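You operate a simulated robot arm through the tools that you are given. There is no shell and no other tool.

You run a simulated robot arm. Do the job below in one go: nothing can be reset, and whatever is moved stays where it is left.

## Task
Pump the pressure tank up till its gauge reads green.
Fine: push the pump chuck into the tank air inlet, work the air pump, stop inside the green field, put the chuck back in its holder; the water pump stays off.

The check looks at the end state, three seconds after you hand in, the way a careful person would. Anything else that was tipped, shoved, dropped, spilled or broken makes it a failure.

## Robot
A 6-joint arm with a two-finger parallel gripper, fixed in place. Base frame: the origin is at the foot of the arm, x ahead of it, y to its left, z up; the work surface is at about z = 0.85. Units: m, degrees, N and s.
With the tool pointing down near the work surface it reaches from about 0.3 to 0.66 m from the base axis. Its first joint turns from -115.0 to 115.0 degrees. Payload 3.43 kg.
Tool frame: the origin (TCP) lies between the finger pads and is the grasp point; the fingertips stand 0.034 m ahead of it; z points along the fingers, y is the line along which they close. Largest opening 0.128 m; finger width 0.024, thickness 0.012; the body of the gripper, 0.048 by 0.13 m, starts 0.096 m behind the TCP.
Orientation is that of the tool frame in the base frame, as a unit quaternion [w, x, y, z]. With the fingers straight down and closing along the base's y, the tool's x points along the base's -x, its y along +y and its z along -z.

## Interface
- The arm moves only by the tool move_arm. Its argument "steps" is a list of rows, each a list of 7 numbers: the finger opening in m, from 0 to 0.128, then the shift along the tool's x, y, z in units of 150 mm (1.0 is 150 mm), then the turn, a rotation vector about the tool's x, y, z in units of 120 degrees (1.0 is 120 degrees). In form: [[hand, tx, ty, tz, rx, ry, rz], ...]. A call has 1 to 20 rows; each row is the pose to reach, as a shift and turn from the pose commanded when the call began, along the tool's axes at that moment. A call with a number of a shift or a turn outside -1 to 1 is refused whole. Each row takes 0.2 s and may step no farther than 0.05 m and 8.6 degrees from the row before; otherwise, or with a gripper value out of range, the whole call is refused. A pose out of reach is approached as far as the arm can. The call stops where the force on the tool passes 40 N (or 10 N more than at its start, if that is more) or the arm is blocked; 0.2 s more then pass. The fingers move at their own pace (about 0.153 m/s each) and stop on an object; they squeeze with about 43 N. The grip force told is the motor's: it shows also when the fingers shut on nothing. Time passes only in rows, and 0.2 s behind the last, so rows that repeat a pose let the fingers close. The reply holds the time, the measured pose of the TCP, the force on the tool along the base axes, the opening and the grip force, in the units named above and with some noise, with the torque about the TCP (base axes, N m) and any sound that the robot's microphone picked up.
- Cameras (640 x 400 px; columns grow to the right, rows downward): "scene" is fixed at [0.2195, 0.6491, 1.5285]; the picture's right is [-0.73, -0.68, 0.00], its down [-0.46, 0.49, -0.74] and it looks along [0.51, -0.54, -0.67] (base axes); focal length 254 px, centre (320, 200). "wrist" rides on the gripper at [0.076, -0.011, -0.16] in the tool frame; the picture's right is [0.15, 0.99, 0.00], its down [-0.88, 0.13, -0.46] and it looks along [-0.45, 0.07, 0.89] (tool axes); focal length 234 px, centre (320, 200). There is no depth. A picture from a camera that has moved, and an enlarged one, comes with that camera's place and axes in the base frame and with its lens.
- camera(camera): a new picture of that camera. It takes no simulated time.
- lift_body(by): slides the trunk up (or, below 0, down) by that many m; the arm rides with it, the base frame stays. It gives what a move gives, with no picture.
- inspect(camera, box): a new picture of the part [left, top, right, bottom] of that camera's present view, enlarged. It takes no simulated time.
- finish_job(): hands the job in; it is judged then, once.

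Places have to be worked out from the pictures, the camera data and where the tool is seen. Open the gripper and draw the arm clear of the work before you hand the job in, unless the task says otherwise.

The tools are called after "Call:" as a command line: name --pt "numbers of a row" for each row, then --argument value for the rest, lists and objects as JSON in quotes. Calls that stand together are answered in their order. move_arm: Moves the arm, as the interface text tells. Its arguments: {"type":"object","properties":{"steps":{"type":"array","items":{"type":"array","items":{"type":"number"}}}},"required":["steps"]} The other tools are called the same way: lift_body (by) slides the trunk up or down; camera (camera) takes a picture; inspect (camera, box) takes an enlarged picture of a part of a camera's view; finish_job () hands the job in.

At the start:

```text
clock: 0.0
tcp_pos: [0.27, 0.3503, 1.2567]
tcp_rot: [0.0, 0.0, 1.0, 0.0]
force: [0.1, -0.7, -0.3]
torque: [0.0, 0.03, 0.0]
opening: 0.1278
grasp_force: 0.0
trunk travel left (down, up): [-0.9, 0.09]
```

scene: 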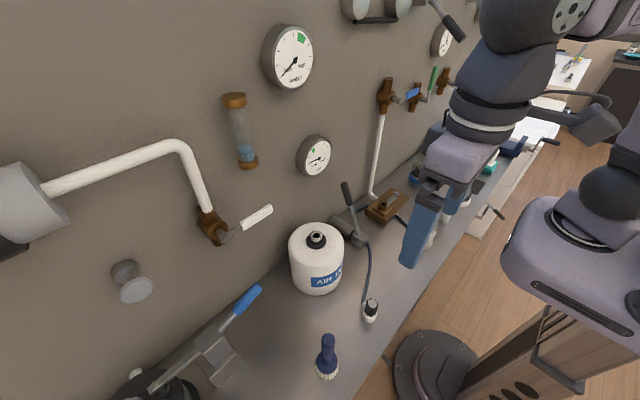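
wrist: 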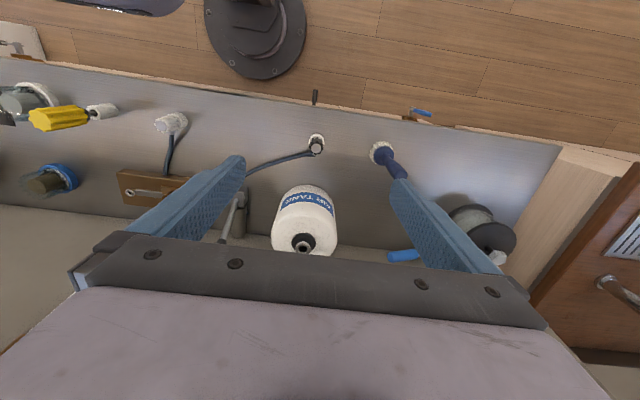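

The scene shows a wall with gauges, an air tank, a lever pump with a hose, and a chuck standing in a holder. I'll enlarge several regions before doing anything.

Call:
inspect --camera "scene" --box '[260, 160, 420, 340]'

Call:
inspect --camera "scene" --box '[240, 0, 480, 180]'

Call:
inspect --camera "scene" --box '[100, 220, 380, 400]'

Call:
inspect --camera "wrist" --box '[100, 80, 440, 270]'

```text
2.22 times, centred on (340, 250) of scene
camera zoom: at [0.2195, 0.6491, 1.5285], right [-0.73, -0.68, 0.0], down [-0.46, 0.49, -0.74], along [0.51, -0.54, -0.67], focal length 565 px, centre (276, 89)
```

zoom: 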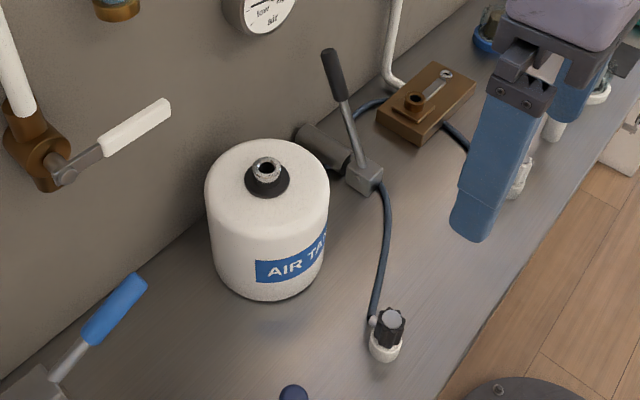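

```text
2.22 times, centred on (360, 90) of scene
camera zoom: at [0.2195, 0.6491, 1.5285], right [-0.73, -0.68, 0.0], down [-0.46, 0.49, -0.74], along [0.51, -0.54, -0.67], focal length 565 px, centre (231, 444)
```

zoom: 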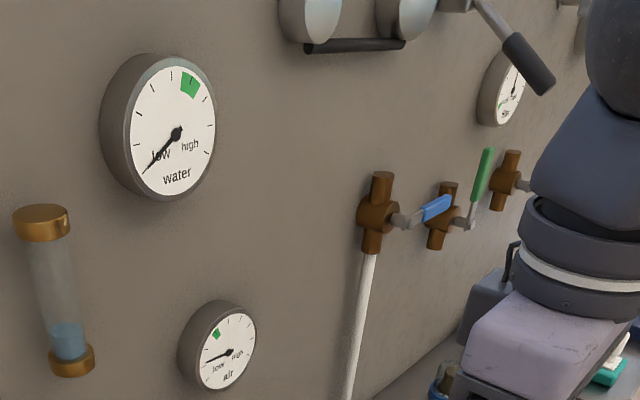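

```text
2.22 times, centred on (240, 310) of scene
camera zoom: at [0.2195, 0.6491, 1.5285], right [-0.73, -0.68, 0.0], down [-0.46, 0.49, -0.74], along [0.51, -0.54, -0.67], focal length 565 px, centre (498, -44)
```

zoom: 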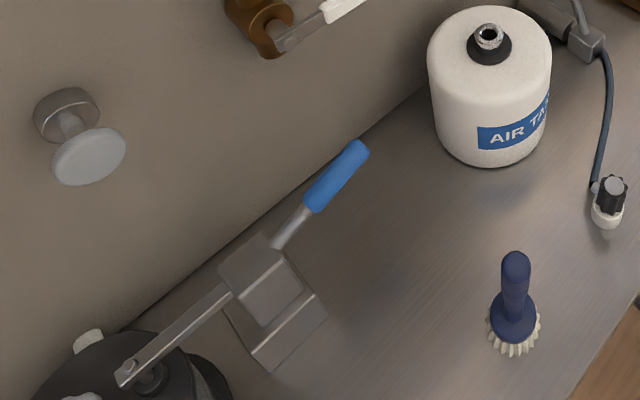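

```text
1.88 times, centred on (270, 175) of wrist
camera zoom: at [0.1943, 0.3389, 1.4158], right [-0.15, 0.99, 0.0], down [0.88, 0.13, 0.46], along [0.45, 0.07, -0.89], focal length 441 px, centre (414, 247)
```

zoom: 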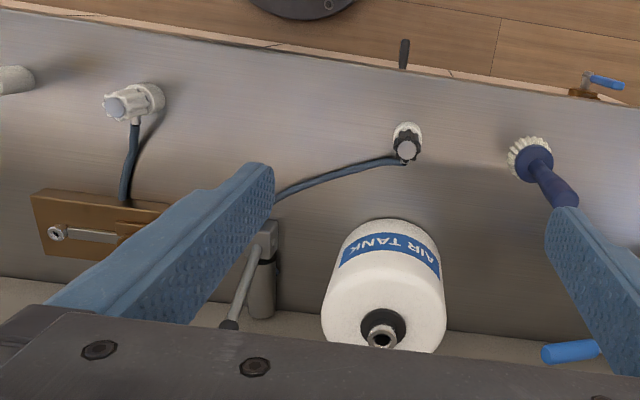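

The air-side chuck (black with a grey cap, white holder) sits near (0.33, 0.345), and the tank inlet is near (0.517, 0.35, 1.025). I'll zoom in further on the chuck, pump lever, gauge and the other hose end.

Call:
inspect --camera "scene" --box '[340, 280, 404, 320]'

Call:
inspect --camera "scene" --box '[320, 170, 416, 230]'

Call:
inspect --camera "scene" --box '[283, 130, 347, 180]'

Call:
inspect --camera "wrist" --box '[0, 60, 220, 220]'

Call:
inspect --camera "wrist" --box '[280, 120, 350, 165]'

Call:
inspect --camera "scene" --box '[280, 210, 352, 260]'

```text
10.00 times, centred on (372, 300) of scene
camera zoom: at [0.2195, 0.6491, 1.5285], right [-0.73, -0.68, 0.0], down [-0.46, 0.49, -0.74], along [0.51, -0.54, -0.67], focal length 2541 px, centre (-200, -800)
```

zoom: 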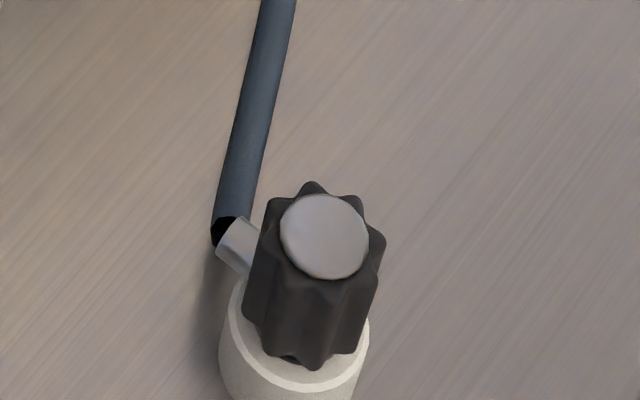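

```text
6.67 times, centred on (368, 200) of scene
camera zoom: at [0.2195, 0.6491, 1.5285], right [-0.73, -0.68, 0.0], down [-0.46, 0.49, -0.74], along [0.51, -0.54, -0.67], focal length 1694 px, centre (0, 200)
```

zoom: 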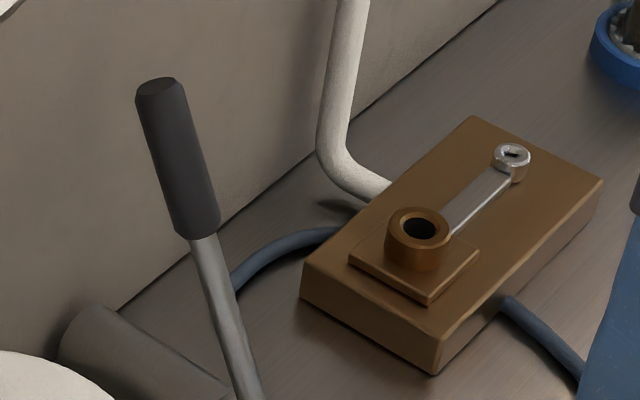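

```text
8.00 times, centred on (315, 155) of scene
camera zoom: at [0.2195, 0.6491, 1.5285], right [-0.73, -0.68, 0.0], down [-0.46, 0.49, -0.74], along [0.51, -0.54, -0.67], focal length 2033 px, centre (360, 560)
```

zoom: 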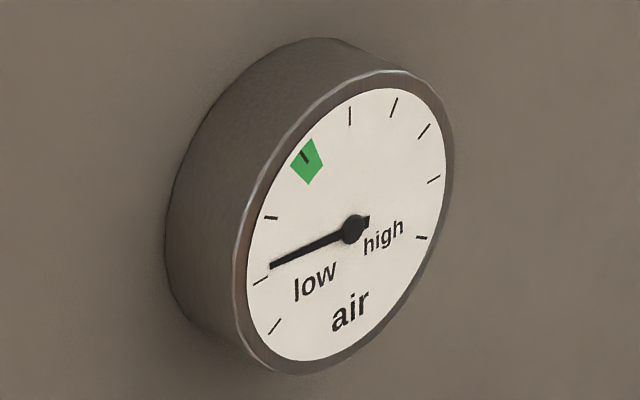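

```text
2.50 times, centred on (110, 140) of wrist
camera zoom: at [0.1943, 0.3389, 1.4158], right [-0.15, 0.99, 0.0], down [0.88, 0.13, 0.46], along [0.45, 0.07, -0.89], focal length 585 px, centre (845, 350)
```

zoom: 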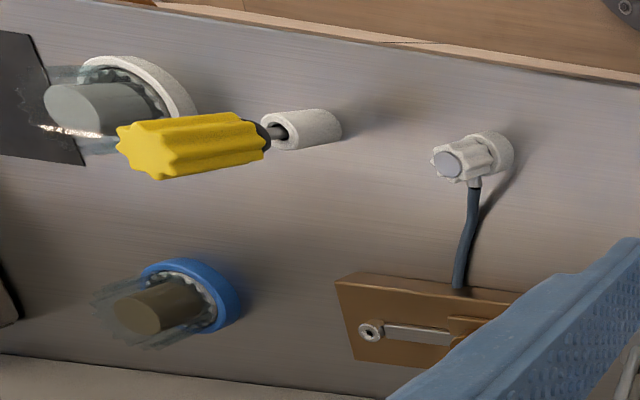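

```text
8.89 times, centred on (315, 142) of wrist
camera zoom: at [0.1943, 0.3389, 1.4158], right [-0.15, 0.99, 0.0], down [0.88, 0.13, 0.46], along [0.45, 0.07, -0.89], focal length 2082 px, centre (364, 711)
```

zoom: 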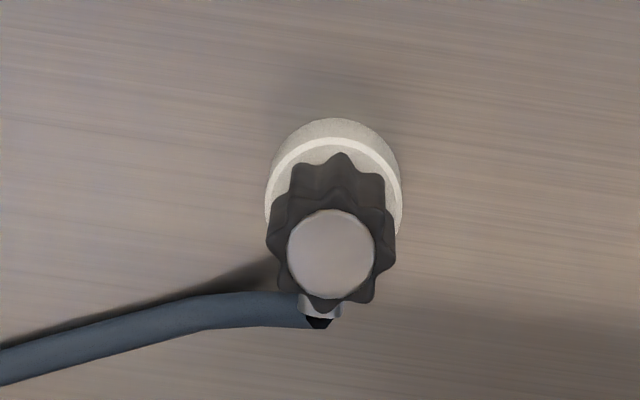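

```text
8.00 times, centred on (316, 235) of scene
camera zoom: at [0.2195, 0.6491, 1.5285], right [-0.73, -0.68, 0.0], down [-0.46, 0.49, -0.74], along [0.51, -0.54, -0.67], focal length 2033 px, centre (352, -80)
```

zoom: 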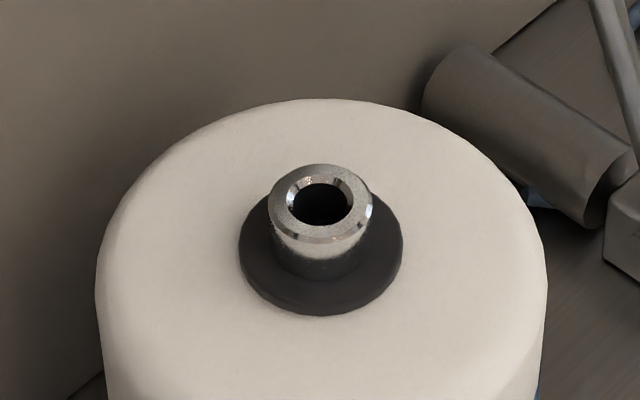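

The black chuck's hose appears to lead to the grey lever pump beside the tank, while the white chuck's hose leads to a brown box; I want a better view to be certain. I'll slide the tool toward -y at the same height and take a wrist picture.

Call:
move_arm --pt "0.128 0 -0.25 0 0 0 0" --pt "0.128 0 -0.5 0 0 0 0" --pt "0.128 0 -0.75 0 0 0 0" --pt "0.128 0 -1.0 0 0 0 0" --pt "0.128 0 -1.0 0 0 0 0"

Call:
camera --camera "wrist"

Call:
camera --camera "scene"

```text
clock: 1.2
tcp_pos: [0.272, 0.2012, 1.2519]
tcp_rot: [0.0, 0.0, 1.0, 0.001]
force: [-1.1, -0.7, -0.2]
torque: [0.0, 0.01, 0.01]
opening: 0.1282
grasp_force: 0.1
trunk travel left (down, up): [-0.9, 0.09]
```

```text
taken
camera wrist: at [0.1951, 0.19, 1.4113], right [-0.15, 0.99, 0.0], down [0.88, 0.13, 0.46], along [0.45, 0.07, -0.89], focal length 234 px, centre (320, 200)
```

wrist: 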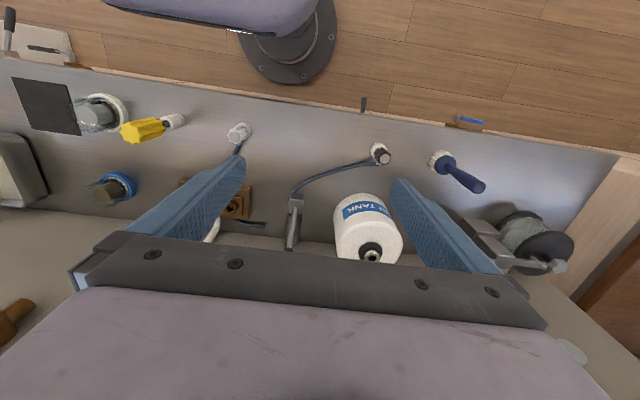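

```text
taken
```

scene: 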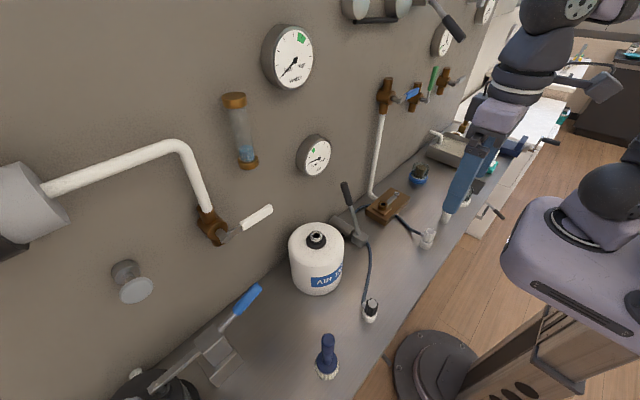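

The pump lever and the hoses are now clear of the arm. I'll zoom in on them.

Call:
inspect --camera "scene" --box '[325, 175, 445, 255]'

Call:
inspect --camera "wrist" --box '[210, 110, 420, 260]'

Call:
inspect --camera "scene" --box '[370, 60, 480, 130]'

Call:
inspect --camera "wrist" --box '[330, 0, 500, 130]'

Call:
inspect --camera "wrist" --box '[400, 180, 600, 300]'

```text
5.00 times, centred on (385, 215) of scene
camera zoom: at [0.2195, 0.6491, 1.5285], right [-0.73, -0.68, 0.0], down [-0.46, 0.49, -0.74], along [0.51, -0.54, -0.67], focal length 1270 px, centre (-5, 125)
```

zoom: 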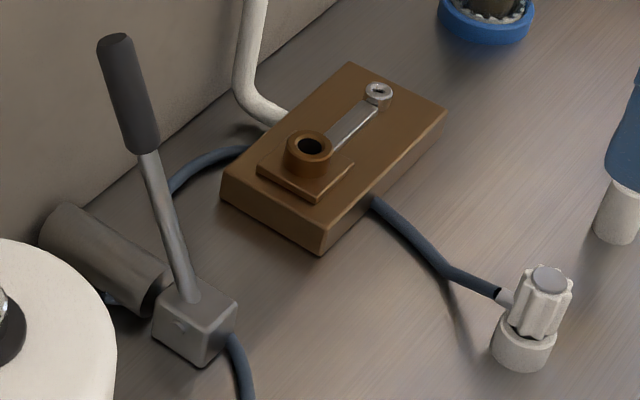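

```text
2.67 times, centred on (315, 185) of wrist
camera zoom: at [0.1951, 0.19, 1.4113], right [-0.15, 0.99, 0.0], down [0.88, 0.13, 0.46], along [0.45, 0.07, -0.89], focal length 624 px, centre (333, 240)
```

zoom: 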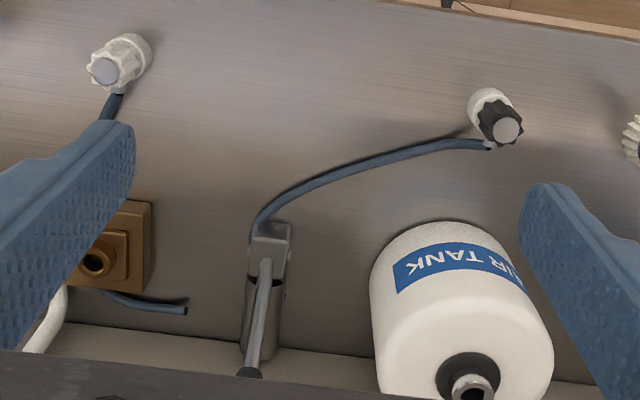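

```text
5.71 times, centred on (425, 95) of scene
camera zoom: at [0.2195, 0.6491, 1.5285], right [-0.73, -0.68, 0.0], down [-0.46, 0.49, -0.74], along [0.51, -0.54, -0.67], focal length 1452 px, centre (-280, 800)
```

zoom: 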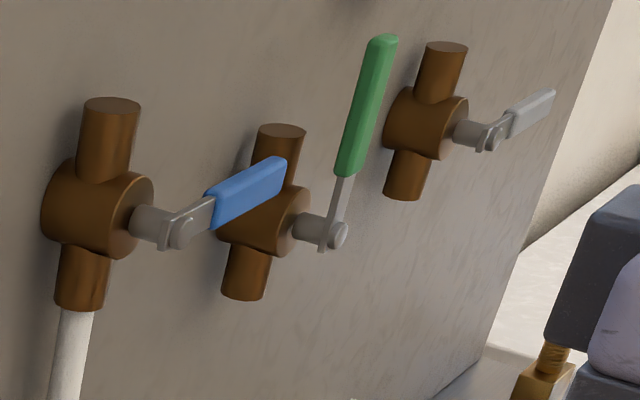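

```text
3.08 times, centred on (415, 65) of wrist
camera zoom: at [0.1951, 0.19, 1.4113], right [-0.15, 0.99, 0.0], down [0.88, 0.13, 0.46], along [0.45, 0.07, -0.89], focal length 720 px, centre (28, 615)
```

zoom: 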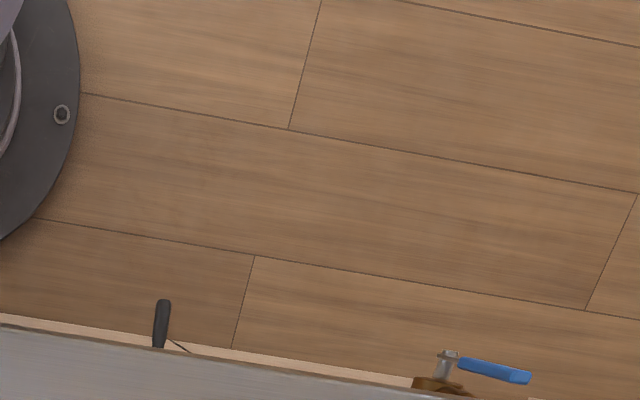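

```text
3.20 times, centred on (500, 240) of wrist
camera zoom: at [0.1951, 0.19, 1.4113], right [-0.15, 0.99, 0.0], down [0.88, 0.13, 0.46], along [0.45, 0.07, -0.89], focal length 749 px, centre (-256, 72)
```

zoom: 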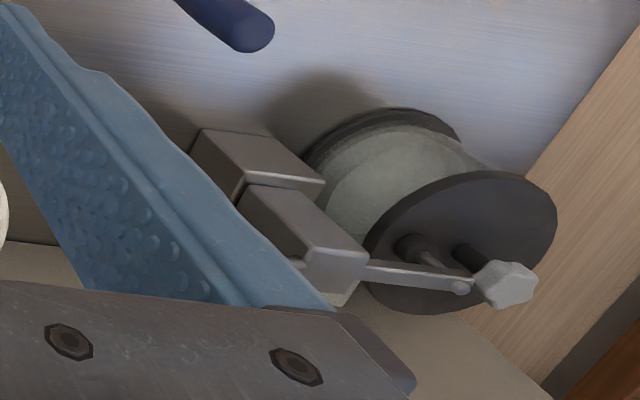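

The black chuck's hose runs to the grey lever pump block (pivot about (0.50, 0.17, 0.885), handle leaning to the wall), so that is the air pump. The chuck cap triangulates to about (0.325, 0.353, 0.918); I move above it at z≈1.10 for a close look.

Call:
move_arm --pt "0.128 -0.07 0.2 0.2 0 0 0" --pt "0.128 -0.14 0.4 0.4 0 0 0" --pt "0.128 -0.21 0.6 0.6 0 0 0" --pt "0.128 -0.28 0.8 0.8 0 0 0" --pt "0.128 -0.353 1.0 1.0 0 0 0" --pt "0.128 -0.353 1.0 1.0 0 0 0"

Call:
camera --camera "wrist"

Call:
camera --camera "scene"

```text
clock: 2.6
tcp_pos: [0.3241, 0.3534, 1.1052]
tcp_rot: [0.001, -0.001, 1.0, 0.001]
force: [-0.5, 0.7, -0.6]
torque: [0.0, 0.01, 0.02]
opening: 0.1281
grasp_force: 0.1
trunk travel left (down, up): [-0.9, 0.09]
```

```text
taken
camera wrist: at [0.2467, 0.3419, 1.264], right [-0.15, 0.99, 0.0], down [0.88, 0.13, 0.46], along [0.45, 0.07, -0.89], focal length 234 px, centre (320, 200)
```

wrist: 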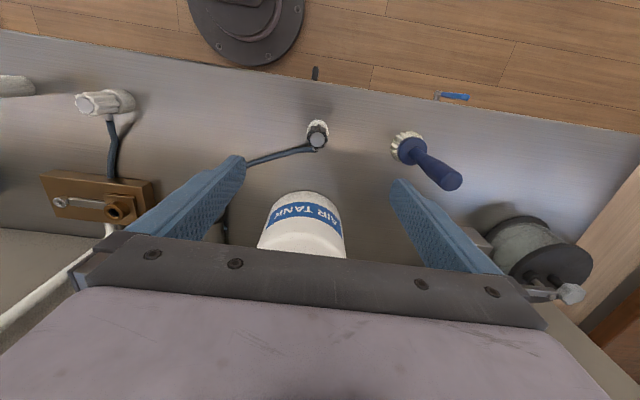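

```text
taken
```

scene: 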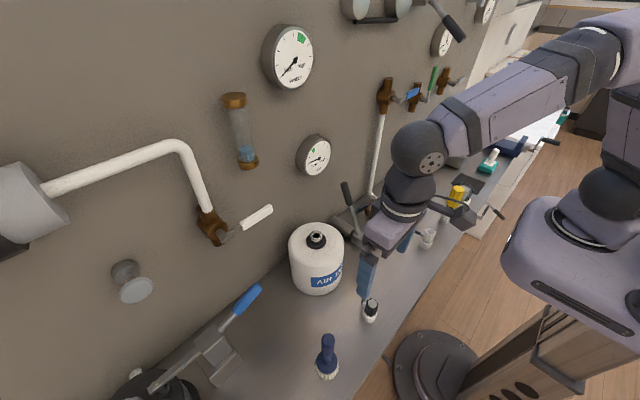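

The arm is above the chuck. I zoom in on the chuck in the wrist view to refine its position and see the hose fitting direction.

Call:
inspect --camera "wrist" --box '[270, 110, 366, 170]'

Call:
inspect --camera "scene" --box '[340, 240, 420, 330]'

```text
6.67 times, centred on (318, 140) of wrist
camera zoom: at [0.2467, 0.3419, 1.264], right [-0.15, 0.99, 0.0], down [0.88, 0.13, 0.46], along [0.45, 0.07, -0.89], focal length 1561 px, centre (333, 600)
```

zoom: 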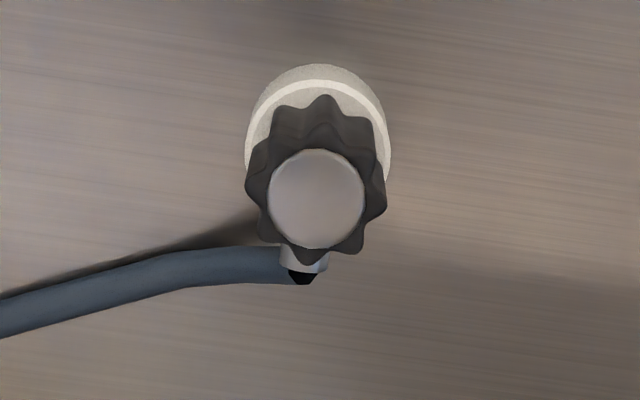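

```text
4.44 times, centred on (380, 285) of scene
camera zoom: at [0.2195, 0.6491, 1.5285], right [-0.73, -0.68, 0.0], down [-0.46, 0.49, -0.74], along [0.51, -0.54, -0.67], focal length 1129 px, centre (53, -178)
```

zoom: 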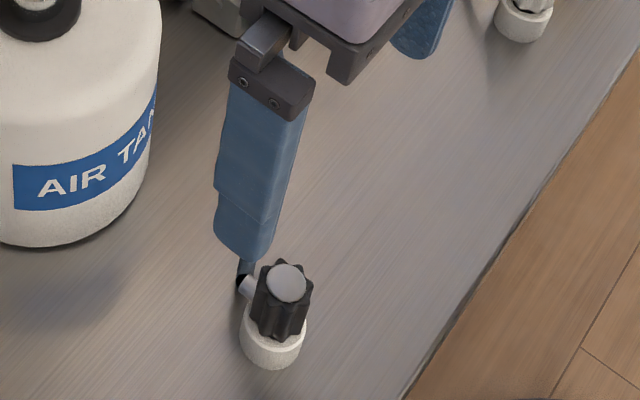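

Cap centre comes out at about (0.3245, 0.351, 0.917), body about 31 mm across, hose fitting on the +x side, so fingers closing along y are clear of the hose. I narrow the fingers and descend part of the way, then recheck.

Call:
move_arm --pt "0.07 0 -0.016 0.2 0 0 0" --pt "0.07 0 -0.016 0.4 0 0 0" --pt "0.07 0 -0.016 0.6 0 0 0" --pt "0.07 0 -0.016 0.8 0 0 0" --pt "0.07 0 -0.016 0.8 0 0 0"

Call:
camera --camera "wrist"

Call:
inspect --camera "scene" --box '[320, 230, 430, 330]'

```text
clock: 3.8
tcp_pos: [0.3237, 0.3495, 0.9881]
tcp_rot: [0.0, -0.001, 1.0, 0.0]
force: [0.4, -0.1, 0.4]
torque: [0.01, -0.01, -0.03]
opening: 0.0701
grasp_force: 0.0
trunk travel left (down, up): [-0.9, 0.09]
```

```text
taken
camera wrist: at [0.2461, 0.3383, 1.1466], right [-0.15, 0.99, 0.0], down [0.88, 0.13, 0.46], along [0.45, 0.07, -0.89], focal length 234 px, centre (320, 200)
```

wrist: 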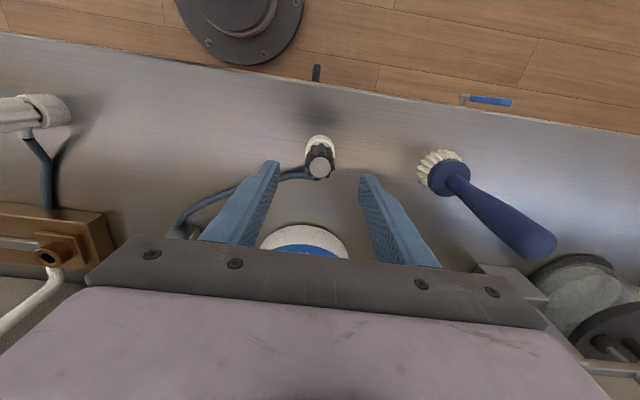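

```text
4.00 times, centred on (375, 280) of scene
camera zoom: at [0.2195, 0.6491, 1.5285], right [-0.73, -0.68, 0.0], down [-0.46, 0.49, -0.74], along [0.51, -0.54, -0.67], focal length 1016 px, centre (100, -120)
```

zoom: 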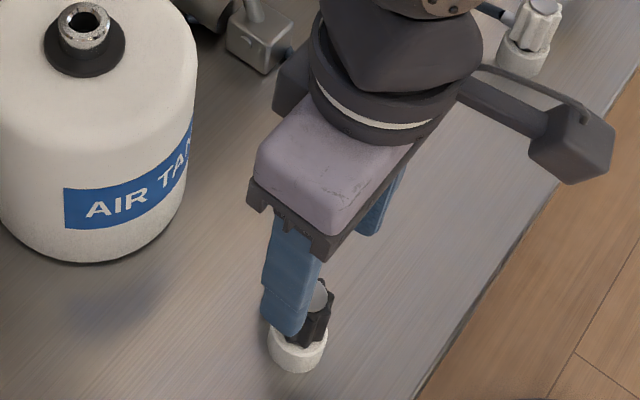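

The chuck cap lies right on the line between the fingers (about y=0.351). I descend the last 76 mm and then close on it.

Call:
move_arm --pt "0.07 0 0.008 0.17 0 0 0" --pt "0.07 0 0.008 0.34 0 0 0" --pt "0.07 0 0.008 0.45 0 0 0" --pt "0.07 0 0.008 0.505 0 0 0" --pt "0.07 0 0.008 0.505 0 0 0"

Call:
camera --camera "wrist"

Call:
inspect --camera "scene" --box '[320, 230, 430, 330]'

```text
clock: 5.0
tcp_pos: [0.3247, 0.3506, 0.9115]
tcp_rot: [0.0, 0.0, 1.0, 0.0]
force: [0.0, 0.0, 0.0]
torque: [-0.02, 0.0, -0.01]
opening: 0.0697
grasp_force: 0.1
trunk travel left (down, up): [-0.9, 0.09]
```

```text
taken
camera wrist: at [0.2487, 0.339, 1.0706], right [-0.15, 0.99, 0.0], down [0.88, 0.13, 0.46], along [0.45, 0.07, -0.89], focal length 234 px, centre (320, 200)
```

wrist: 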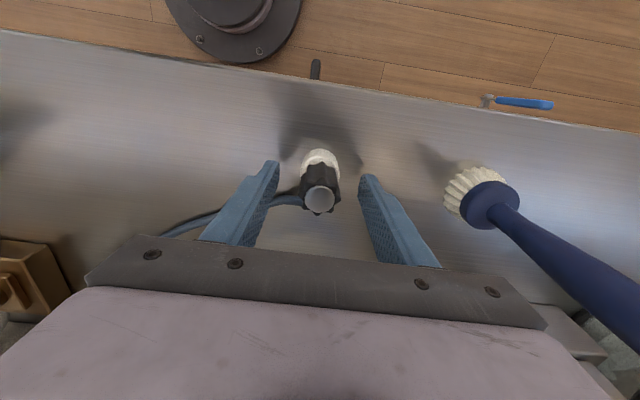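

```text
4.00 times, centred on (375, 280) of scene
camera zoom: at [0.2195, 0.6491, 1.5285], right [-0.73, -0.68, 0.0], down [-0.46, 0.49, -0.74], along [0.51, -0.54, -0.67], focal length 1016 px, centre (100, -120)
```

zoom: 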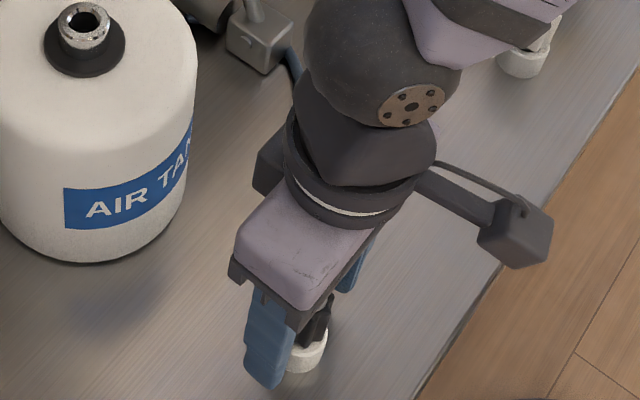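

The chuck sits centred between the fingers with the cap at TCP height. I close the gripper while holding the pose.

Call:
move_arm --pt "0.0 0 0 0 0 0 0" --pt "0.0 0 0 0 0 0 0" --pt "0.0 0 0 0 0 0 0"

Call:
camera --camera "wrist"

```text
clock: 5.8
tcp_pos: [0.3268, 0.35, 0.912]
tcp_rot: [0.0, 0.0, 1.0, 0.0]
force: [1.6, 0.9, 0.2]
torque: [0.03, 0.02, -0.01]
opening: 0.0281
grasp_force: 42.3
trunk travel left (down, up): [-0.9, 0.09]
```

```text
taken
camera wrist: at [0.2486, 0.3389, 1.0706], right [-0.15, 0.99, 0.0], down [0.88, 0.13, 0.46], along [0.45, 0.07, -0.89], focal length 234 px, centre (320, 200)
```

wrist: 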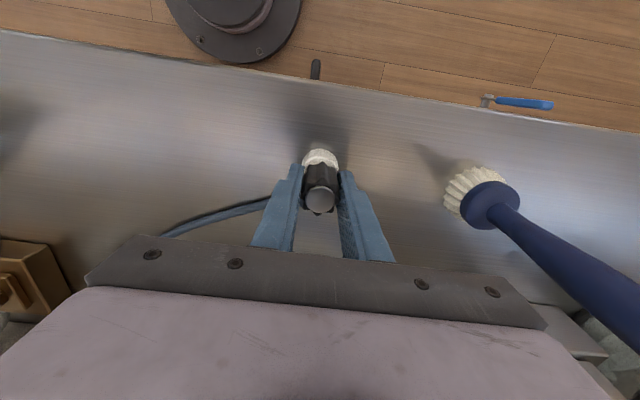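

The chuck is held (opening 28 mm, 42 N). I lift it slowly straight up and watch the force.

Call:
move_arm --pt "0.0 0 0 -0.07 0 0 0" --pt "0.0 0 0 -0.14 0 0 0" --pt "0.0 0 0 -0.22 0 0 0" --pt "0.0 0 0 -0.3 0 0 0" --pt "0.0 0 0 -0.4 0 0 0" --pt "0.0 0 0 -0.4 0 0 0"

Call:
camera --camera "wrist"

Call:
inspect --camera "scene" --box '[300, 200, 430, 330]'

```text
clock: 7.2
tcp_pos: [0.3241, 0.3509, 0.9719]
tcp_rot: [-0.001, 0.0, 1.0, 0.0]
force: [0.0, 0.0, -0.5]
torque: [0.03, 0.03, -0.02]
opening: 0.0285
grasp_force: 42.6
trunk travel left (down, up): [-0.9, 0.09]
```

```text
taken
camera wrist: at [0.2471, 0.3389, 1.1302], right [-0.15, 0.99, 0.0], down [0.88, 0.13, 0.46], along [0.45, 0.07, -0.89], focal length 234 px, centre (320, 200)
```

wrist: 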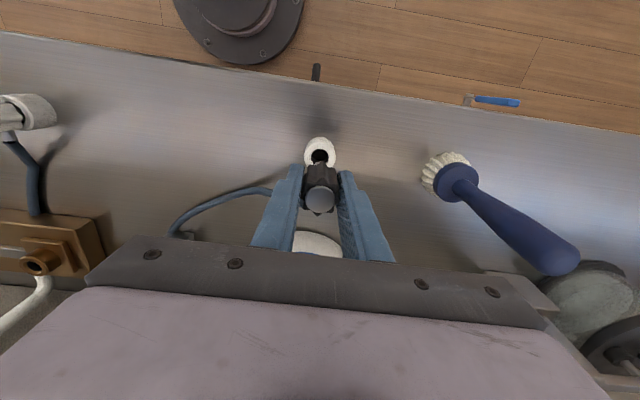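

```text
3.08 times, centred on (365, 265) of scene
camera zoom: at [0.2195, 0.6491, 1.5285], right [-0.73, -0.68, 0.0], down [-0.46, 0.49, -0.74], along [0.51, -0.54, -0.67], focal length 782 px, centre (182, 0)
```

zoom: 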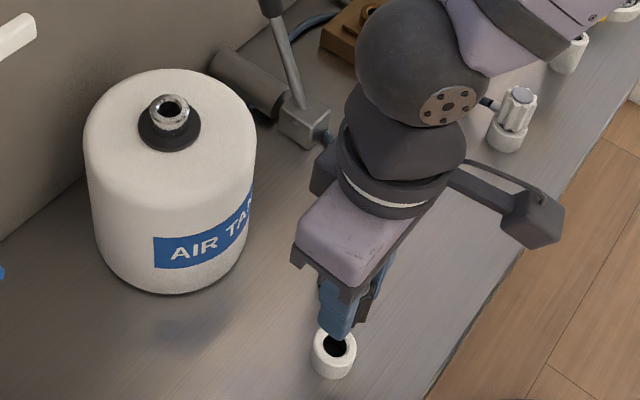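

The chuck is out of its holder, held well. I raise it to about z=1.12 and check what protrudes from the wrist on the wall side before going over the tank.

Call:
move_arm --pt "0.0 0 0 -0.25 0 0 0" --pt "0.0 0 0 -0.5 0 0 0" --pt "0.0 0 0 -0.75 0 0 0" --pt "0.0 0 0 -1.0 0 0 0" --pt "0.0 0 0 -1.0 0 0 0"

Call:
camera --camera "wrist"

Call:
inspect --camera "scene" --box '[260, 120, 460, 320]'

```text
clock: 8.4
tcp_pos: [0.3267, 0.3471, 1.1203]
tcp_rot: [0.0, 0.0, 1.0, 0.0]
force: [-0.3, 0.0, -0.8]
torque: [-0.01, -0.02, -0.01]
opening: 0.0284
grasp_force: 43.1
trunk travel left (down, up): [-0.9, 0.09]
```

```text
taken
camera wrist: at [0.2496, 0.3355, 1.2796], right [-0.15, 0.99, 0.0], down [0.88, 0.13, 0.46], along [0.45, 0.07, -0.89], focal length 234 px, centre (320, 200)
```

wrist: 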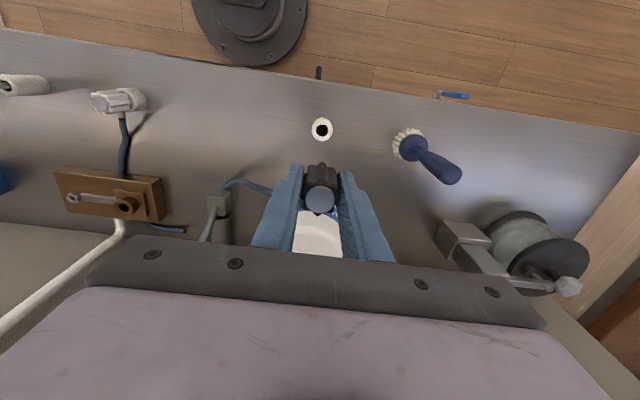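

```text
2.00 times, centred on (360, 220) of scene
camera zoom: at [0.2195, 0.6491, 1.5285], right [-0.73, -0.68, 0.0], down [-0.46, 0.49, -0.74], along [0.51, -0.54, -0.67], focal length 508 px, centre (240, 160)
```

zoom: 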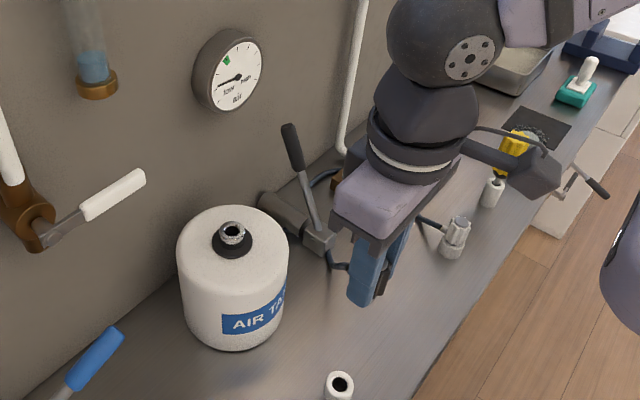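

Nothing sticks out on the wall side beyond the wrist cylinder. I raise 4 cm more and travel +x by 15 cm, then check alignment with the inlet.

Call:
move_arm --pt "0.0 0 0 -0.27 0 0 0" --pt "0.0 -0.2 0.015 -0.3 0 0 0" --pt "0.0 -0.4 0.015 -0.3 0 0 0" --pt "0.0 -0.6 0.015 -0.3 0 0 0" --pt "0.0 -0.8 0.015 -0.3 0 0 0" --pt "0.0 -1.0 0.015 -0.3 0 0 0" --pt "0.0 -1.0 0.015 -0.3 0 0 0"

Call:
camera --camera "wrist"

Call:
camera --camera "scene"

```text
clock: 10.0
tcp_pos: [0.4728, 0.3501, 1.168]
tcp_rot: [0.0, -0.001, 1.0, -0.001]
force: [-0.3, 0.6, -0.2]
torque: [-0.01, 0.0, -0.01]
opening: 0.0285
grasp_force: 43.7
trunk travel left (down, up): [-0.9, 0.09]
```

```text
taken
camera wrist: at [0.396, 0.3398, 1.3258], right [-0.15, 0.99, 0.0], down [0.88, 0.13, 0.46], along [0.45, 0.07, -0.89], focal length 234 px, centre (320, 200)
```

wrist: 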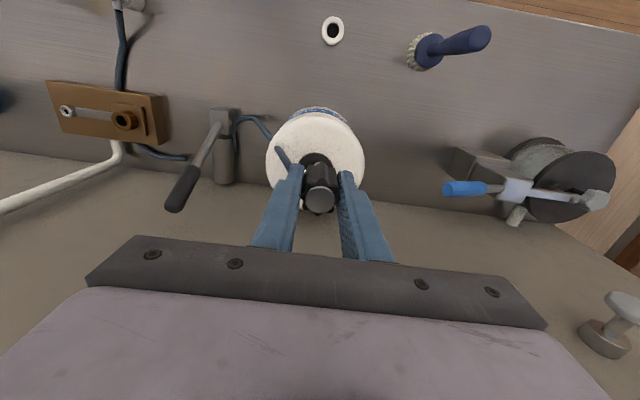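

```text
taken
```

scene: 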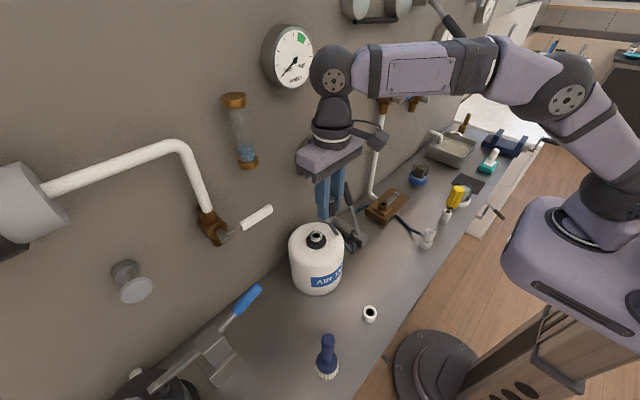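

The gripper holds the chuck next to the tank inlet, about 4 cm short in x. I zoom in from both cameras to align it precisely.

Call:
inspect --camera "scene" --box '[285, 170, 365, 260]'

Call:
inspect --camera "wrist" --box '[250, 100, 390, 220]'

```text
4.44 times, centred on (325, 215) of scene
camera zoom: at [0.2195, 0.6491, 1.5285], right [-0.73, -0.68, 0.0], down [-0.46, 0.49, -0.74], along [0.51, -0.54, -0.67], focal length 1129 px, centre (298, 133)
```

zoom: 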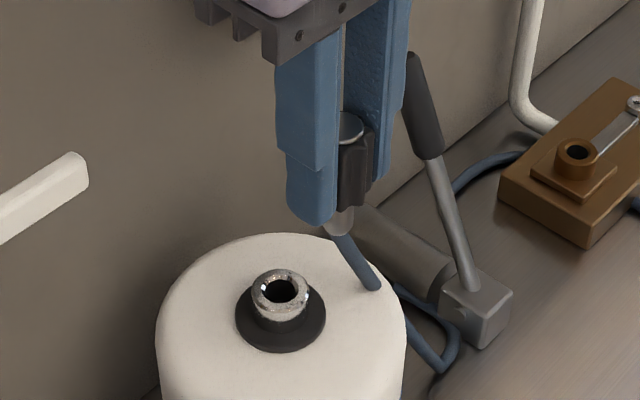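

```text
3.33 times, centred on (320, 160) of wrist
camera zoom: at [0.396, 0.3398, 1.3258], right [-0.15, 0.99, 0.0], down [0.88, 0.13, 0.46], along [0.45, 0.07, -0.89], focal length 781 px, centre (320, 333)
```

zoom: 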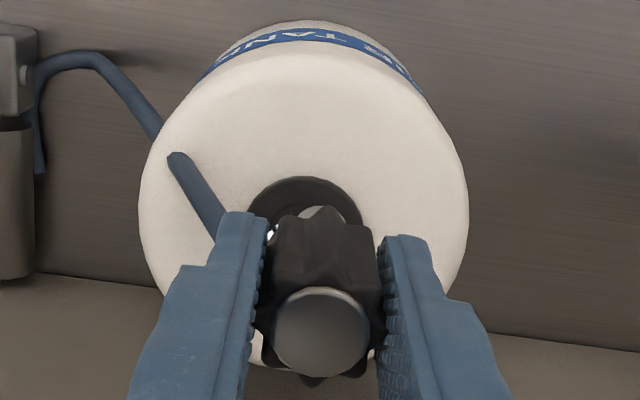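

Nozzle tip is about 65 mm below the TCP and the body shoulder about 43 mm below; the inlet looks to be near (0.513, 0.351, 1.025). I move to x≈0.512 and z≈1.13 and recheck.

Call:
move_arm --pt "0.0 0 0 0.125 0 0 0" --pt "0.0 0 0 0.25 0 0 0" --pt "0.0 -0.13 0.0 0.25 0 0 0" --pt "0.0 -0.265 0.0 0.25 0 0 0" --pt "0.0 -0.265 0.0 0.25 0 0 0"

Call:
inspect --camera "wrist" --box '[250, 100, 390, 220]'

Call:
inspect --camera "scene" --box '[275, 170, 355, 260]'

```text
clock: 11.2
tcp_pos: [0.5132, 0.3503, 1.1301]
tcp_rot: [0.0, 0.0, 1.0, -0.001]
force: [-0.8, 0.1, 0.2]
torque: [-0.02, -0.04, -0.03]
opening: 0.028
grasp_force: 43.2
trunk travel left (down, up): [-0.9, 0.09]
```

```text
3.33 times, centred on (320, 160) of wrist
camera zoom: at [0.4372, 0.339, 1.2881], right [-0.15, 0.99, 0.0], down [0.88, 0.13, 0.46], along [0.45, 0.07, -0.89], focal length 781 px, centre (320, 333)
```

zoom: 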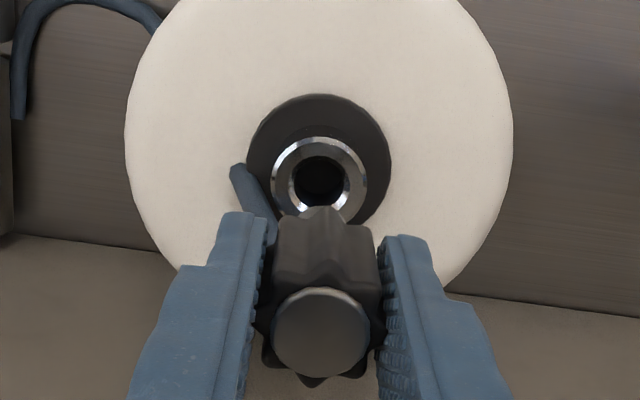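

```text
4.44 times, centred on (315, 215) of scene
camera zoom: at [0.2195, 0.6491, 1.5285], right [-0.73, -0.68, 0.0], down [-0.46, 0.49, -0.74], along [0.51, -0.54, -0.67], focal length 1129 px, centre (342, 133)
```

zoom: 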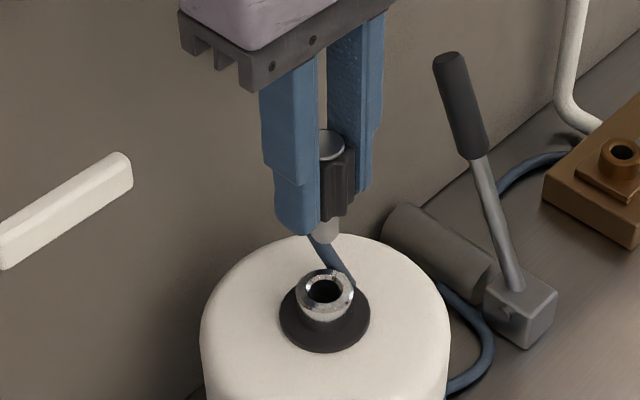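

The inlet ring shows at about (0.513, 0.351), directly below the chuck nozzle to within a millimetre or two. I descend 30 mm and check again just before entry.

Call:
move_arm --pt "0.0 0 0.005 0.07 0 0 0" --pt "0.0 0 0.005 0.14 0 0 0" --pt "0.0 0 0.005 0.2 0 0 0" --pt "0.0 0 0.005 0.2 0 0 0"

Call:
inspect --camera "wrist" --box '[250, 100, 390, 220]'

Call:
inspect --camera "scene" --box '[290, 190, 340, 240]'

```text
clock: 12.2
tcp_pos: [0.5132, 0.3531, 1.0967]
tcp_rot: [0.001, 0.0, 1.0, 0.0]
force: [-0.3, 0.5, -1.4]
torque: [-0.01, 0.0, 0.0]
opening: 0.0284
grasp_force: 43.1
trunk travel left (down, up): [-0.9, 0.09]
```

```text
3.33 times, centred on (320, 160) of wrist
camera zoom: at [0.4359, 0.3409, 1.2561], right [-0.15, 0.99, 0.0], down [0.88, 0.13, 0.46], along [0.45, 0.07, -0.89], focal length 781 px, centre (320, 333)
```

zoom: 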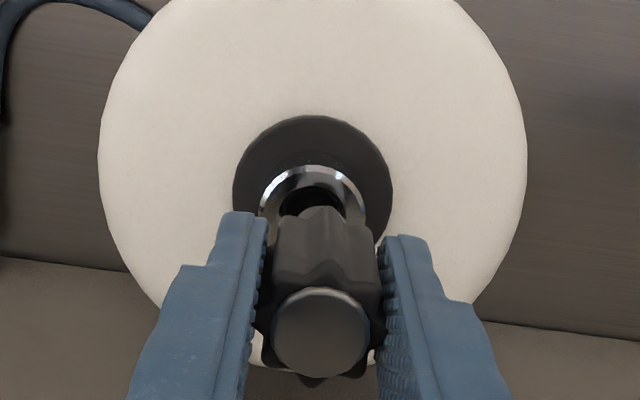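

```text
8.00 times, centred on (315, 215) of scene
camera zoom: at [0.2195, 0.6491, 1.5285], right [-0.73, -0.68, 0.0], down [-0.46, 0.49, -0.74], along [0.51, -0.54, -0.67], focal length 2033 px, centre (360, 80)
```

zoom: 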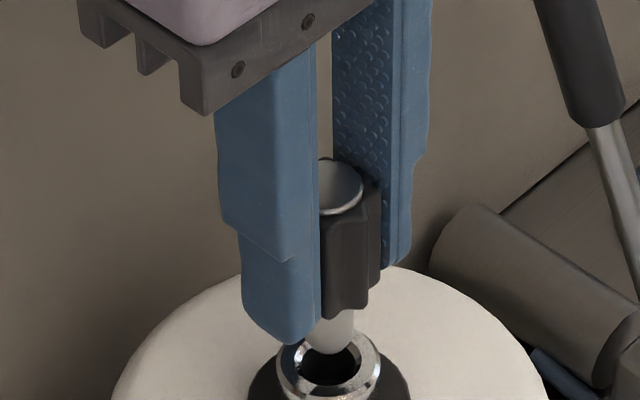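

Wrist view puts the inlet at (0.513, 0.351), so the chuck is about 2 mm too far in +y; the scene view shows it otherwise aligned. I correct and descend gently toward seating (TCP about 1.068), watching forces.

Call:
move_arm --pt "0.0 -0.007 -0.014 0.0 0 0 0" --pt "0.0 -0.007 -0.014 0.03 0 0 0" --pt "0.0 -0.007 -0.014 0.06 0 0 0" --pt "0.0 -0.007 -0.014 0.09 0 0 0" --pt "0.0 -0.007 -0.014 0.12 0 0 0" --pt "0.0 -0.007 -0.014 0.12 0 0 0"

Call:
inspect --camera "wrist" --box '[250, 100, 390, 220]'

Call:
inspect --camera "scene" --box '[290, 190, 340, 240]'

```text
clock: 13.6
tcp_pos: [0.5135, 0.3502, 1.0805]
tcp_rot: [0.0, 0.0, 1.0, -0.001]
force: [1.0, 0.3, -0.3]
torque: [0.03, 0.0, -0.01]
opening: 0.0283
grasp_force: 43.1
trunk travel left (down, up): [-0.9, 0.09]
```

```text
3.33 times, centred on (320, 160) of wrist
camera zoom: at [0.4379, 0.3383, 1.24], right [-0.15, 0.99, 0.0], down [0.88, 0.13, 0.46], along [0.45, 0.07, -0.89], focal length 781 px, centre (320, 333)
```

zoom: 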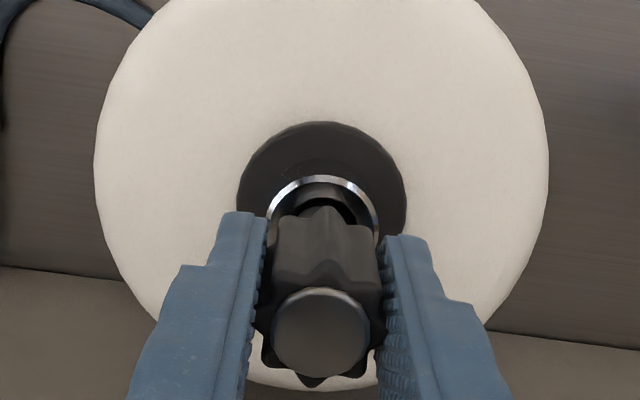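

```text
8.00 times, centred on (315, 215) of scene
camera zoom: at [0.2195, 0.6491, 1.5285], right [-0.73, -0.68, 0.0], down [-0.46, 0.49, -0.74], along [0.51, -0.54, -0.67], focal length 2033 px, centre (360, 80)
```

zoom: 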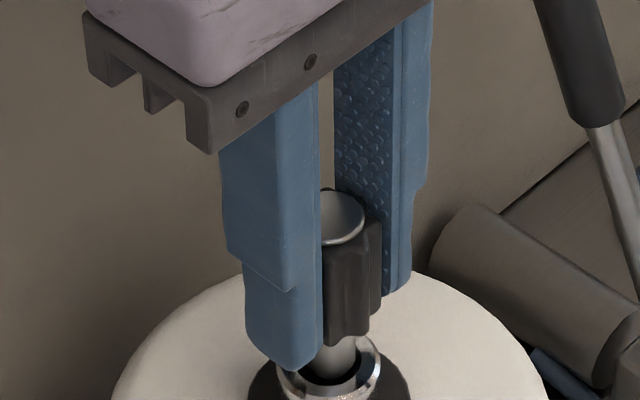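

The ring and the chuck are now concentric (both at column 322) and the nozzle is entering without force. I continue down in small steps until contact.

Call:
move_arm --pt "0.0 0 0 0.025 0 0 0" --pt "0.0 0 0 0.05 0 0 0" --pt "0.0 0 0 0.075 0 0 0" --pt "0.0 0 0 0.1 0 0 0" --pt "0.0 0 0 0.1 0 0 0"

Call:
inspect --camera "wrist" --box '[250, 100, 390, 220]'

Call:
inspect --camera "scene" --box '[290, 190, 340, 240]'

```text
clock: 14.8
tcp_pos: [0.5147, 0.3489, 1.065]
tcp_rot: [0.0, 0.0, 1.0, 0.0]
force: [-0.2, 0.1, -0.7]
torque: [-0.01, 0.0, 0.01]
opening: 0.0286
grasp_force: 43.0
trunk travel left (down, up): [-0.9, 0.09]
```

```text
3.33 times, centred on (320, 160) of wrist
camera zoom: at [0.4385, 0.3386, 1.2248], right [-0.15, 0.99, 0.0], down [0.88, 0.13, 0.46], along [0.45, 0.07, -0.89], focal length 781 px, centre (320, 333)
```

zoom: 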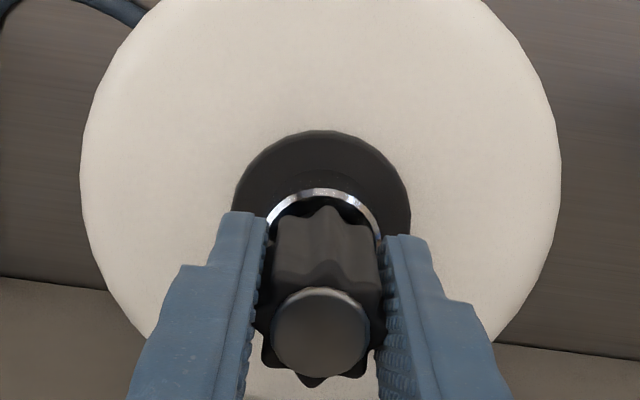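

```text
8.00 times, centred on (315, 215) of scene
camera zoom: at [0.2195, 0.6491, 1.5285], right [-0.73, -0.68, 0.0], down [-0.46, 0.49, -0.74], along [0.51, -0.54, -0.67], focal length 2033 px, centre (360, 80)
```

zoom: 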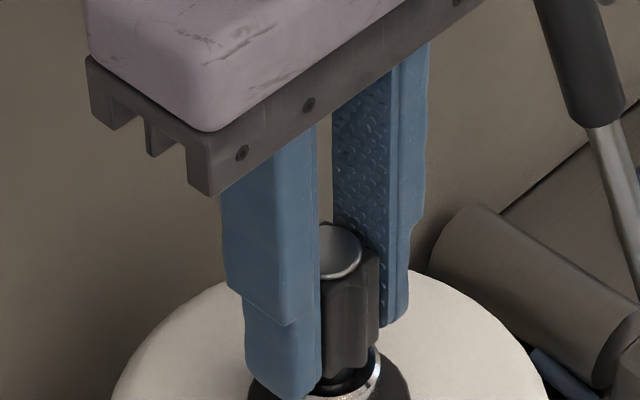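

Still no contact force at TCP z≈1.065; the shoulder is nearly at the ring. I keep pressing down in about 3 mm steps.

Call:
move_arm --pt "0.0 0 0 0.02 0 0 0" --pt "0.0 0 0 0.04 0 0 0" --pt "0.0 0 0 0.06 0 0 0" --pt "0.0 0 0 0.06 0 0 0"

Call:
inspect --camera "wrist" --box '[250, 100, 390, 220]'

Call:
inspect --camera "scene" --box '[290, 200, 340, 250]'

```text
clock: 15.8
tcp_pos: [0.5145, 0.3496, 1.0615]
tcp_rot: [0.005, 0.0, 1.0, 0.002]
force: [0.4, 0.3, 25.8]
torque: [-0.01, 0.0, 0.01]
opening: 0.0288
grasp_force: 42.9
trunk travel left (down, up): [-0.9, 0.09]
```

```text
3.33 times, centred on (320, 160) of wrist
camera zoom: at [0.4368, 0.3378, 1.2196], right [-0.15, 0.99, 0.0], down [0.88, 0.13, 0.46], along [0.46, 0.07, -0.89], focal length 781 px, centre (320, 333)
```

zoom: 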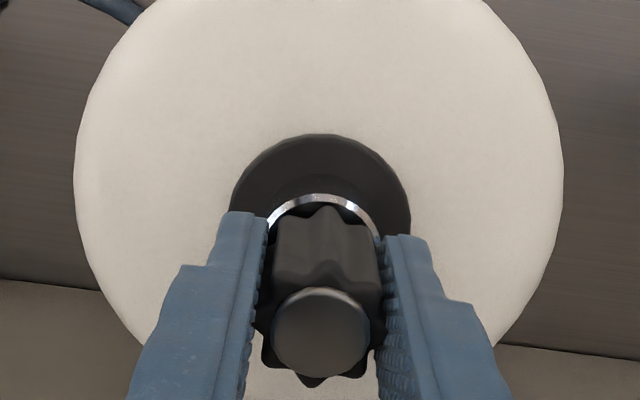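

```text
8.00 times, centred on (315, 225) of scene
camera zoom: at [0.2195, 0.6491, 1.5285], right [-0.73, -0.68, 0.0], down [-0.46, 0.49, -0.74], along [0.51, -0.54, -0.67], focal length 2033 px, centre (360, 0)
```

zoom: 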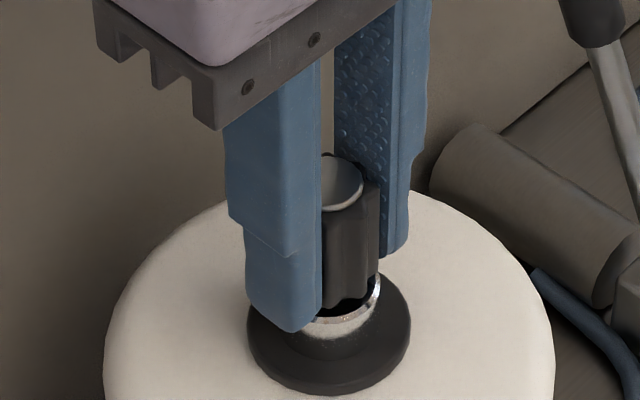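

Contact at about 26 N, but the fingertips and the chuck shoulder are at nearly the same height, so the tips might be resting on the ring. I relieve the load, open slightly, re-grip about 10 mm higher and push again.

Call:
move_arm --pt "0.0 0 0 -0.02 0 0 0" --pt "0.05 0 0 -0.02 0 0 0" --pt "0.05 0 0 -0.02 0 0 0" --pt "0.05 0 0 -0.05 0 0 0" --pt "0.05 0 0 -0.09 0 0 0" --pt "0.05 0 0 -0.09 0 0 0"

Call:
inspect --camera "wrist" --box '[250, 100, 390, 220]'

Call:
inspect --camera "scene" --box '[290, 200, 340, 250]'

```text
clock: 17.2
tcp_pos: [0.5158, 0.3503, 1.0705]
tcp_rot: [0.0, -0.001, 1.0, 0.0]
force: [1.1, 0.0, -0.4]
torque: [0.03, -0.04, 0.02]
opening: 0.0501
grasp_force: 0.0
trunk travel left (down, up): [-0.9, 0.09]
```

```text
3.33 times, centred on (320, 160) of wrist
camera zoom: at [0.4386, 0.339, 1.2291], right [-0.15, 0.99, 0.0], down [0.88, 0.13, 0.46], along [0.45, 0.07, -0.89], focal length 781 px, centre (320, 333)
```

zoom: 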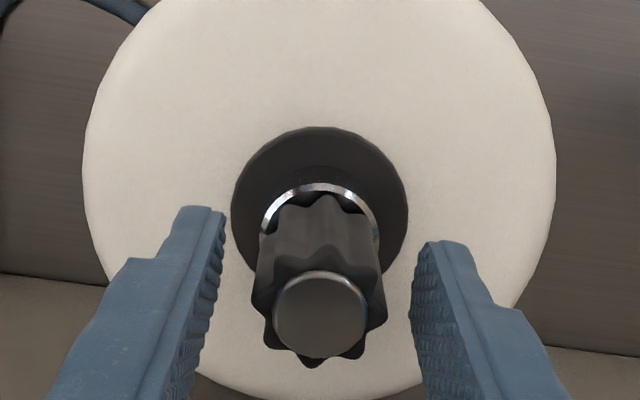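

```text
8.00 times, centred on (315, 225) of scene
camera zoom: at [0.2195, 0.6491, 1.5285], right [-0.73, -0.68, 0.0], down [-0.46, 0.49, -0.74], along [0.51, -0.54, -0.67], focal length 2033 px, centre (360, 0)
```

zoom: 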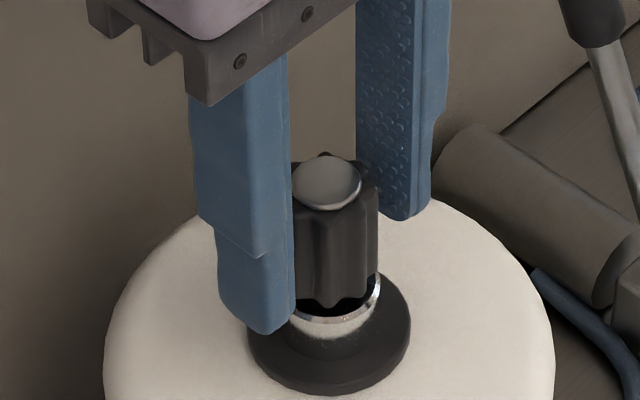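

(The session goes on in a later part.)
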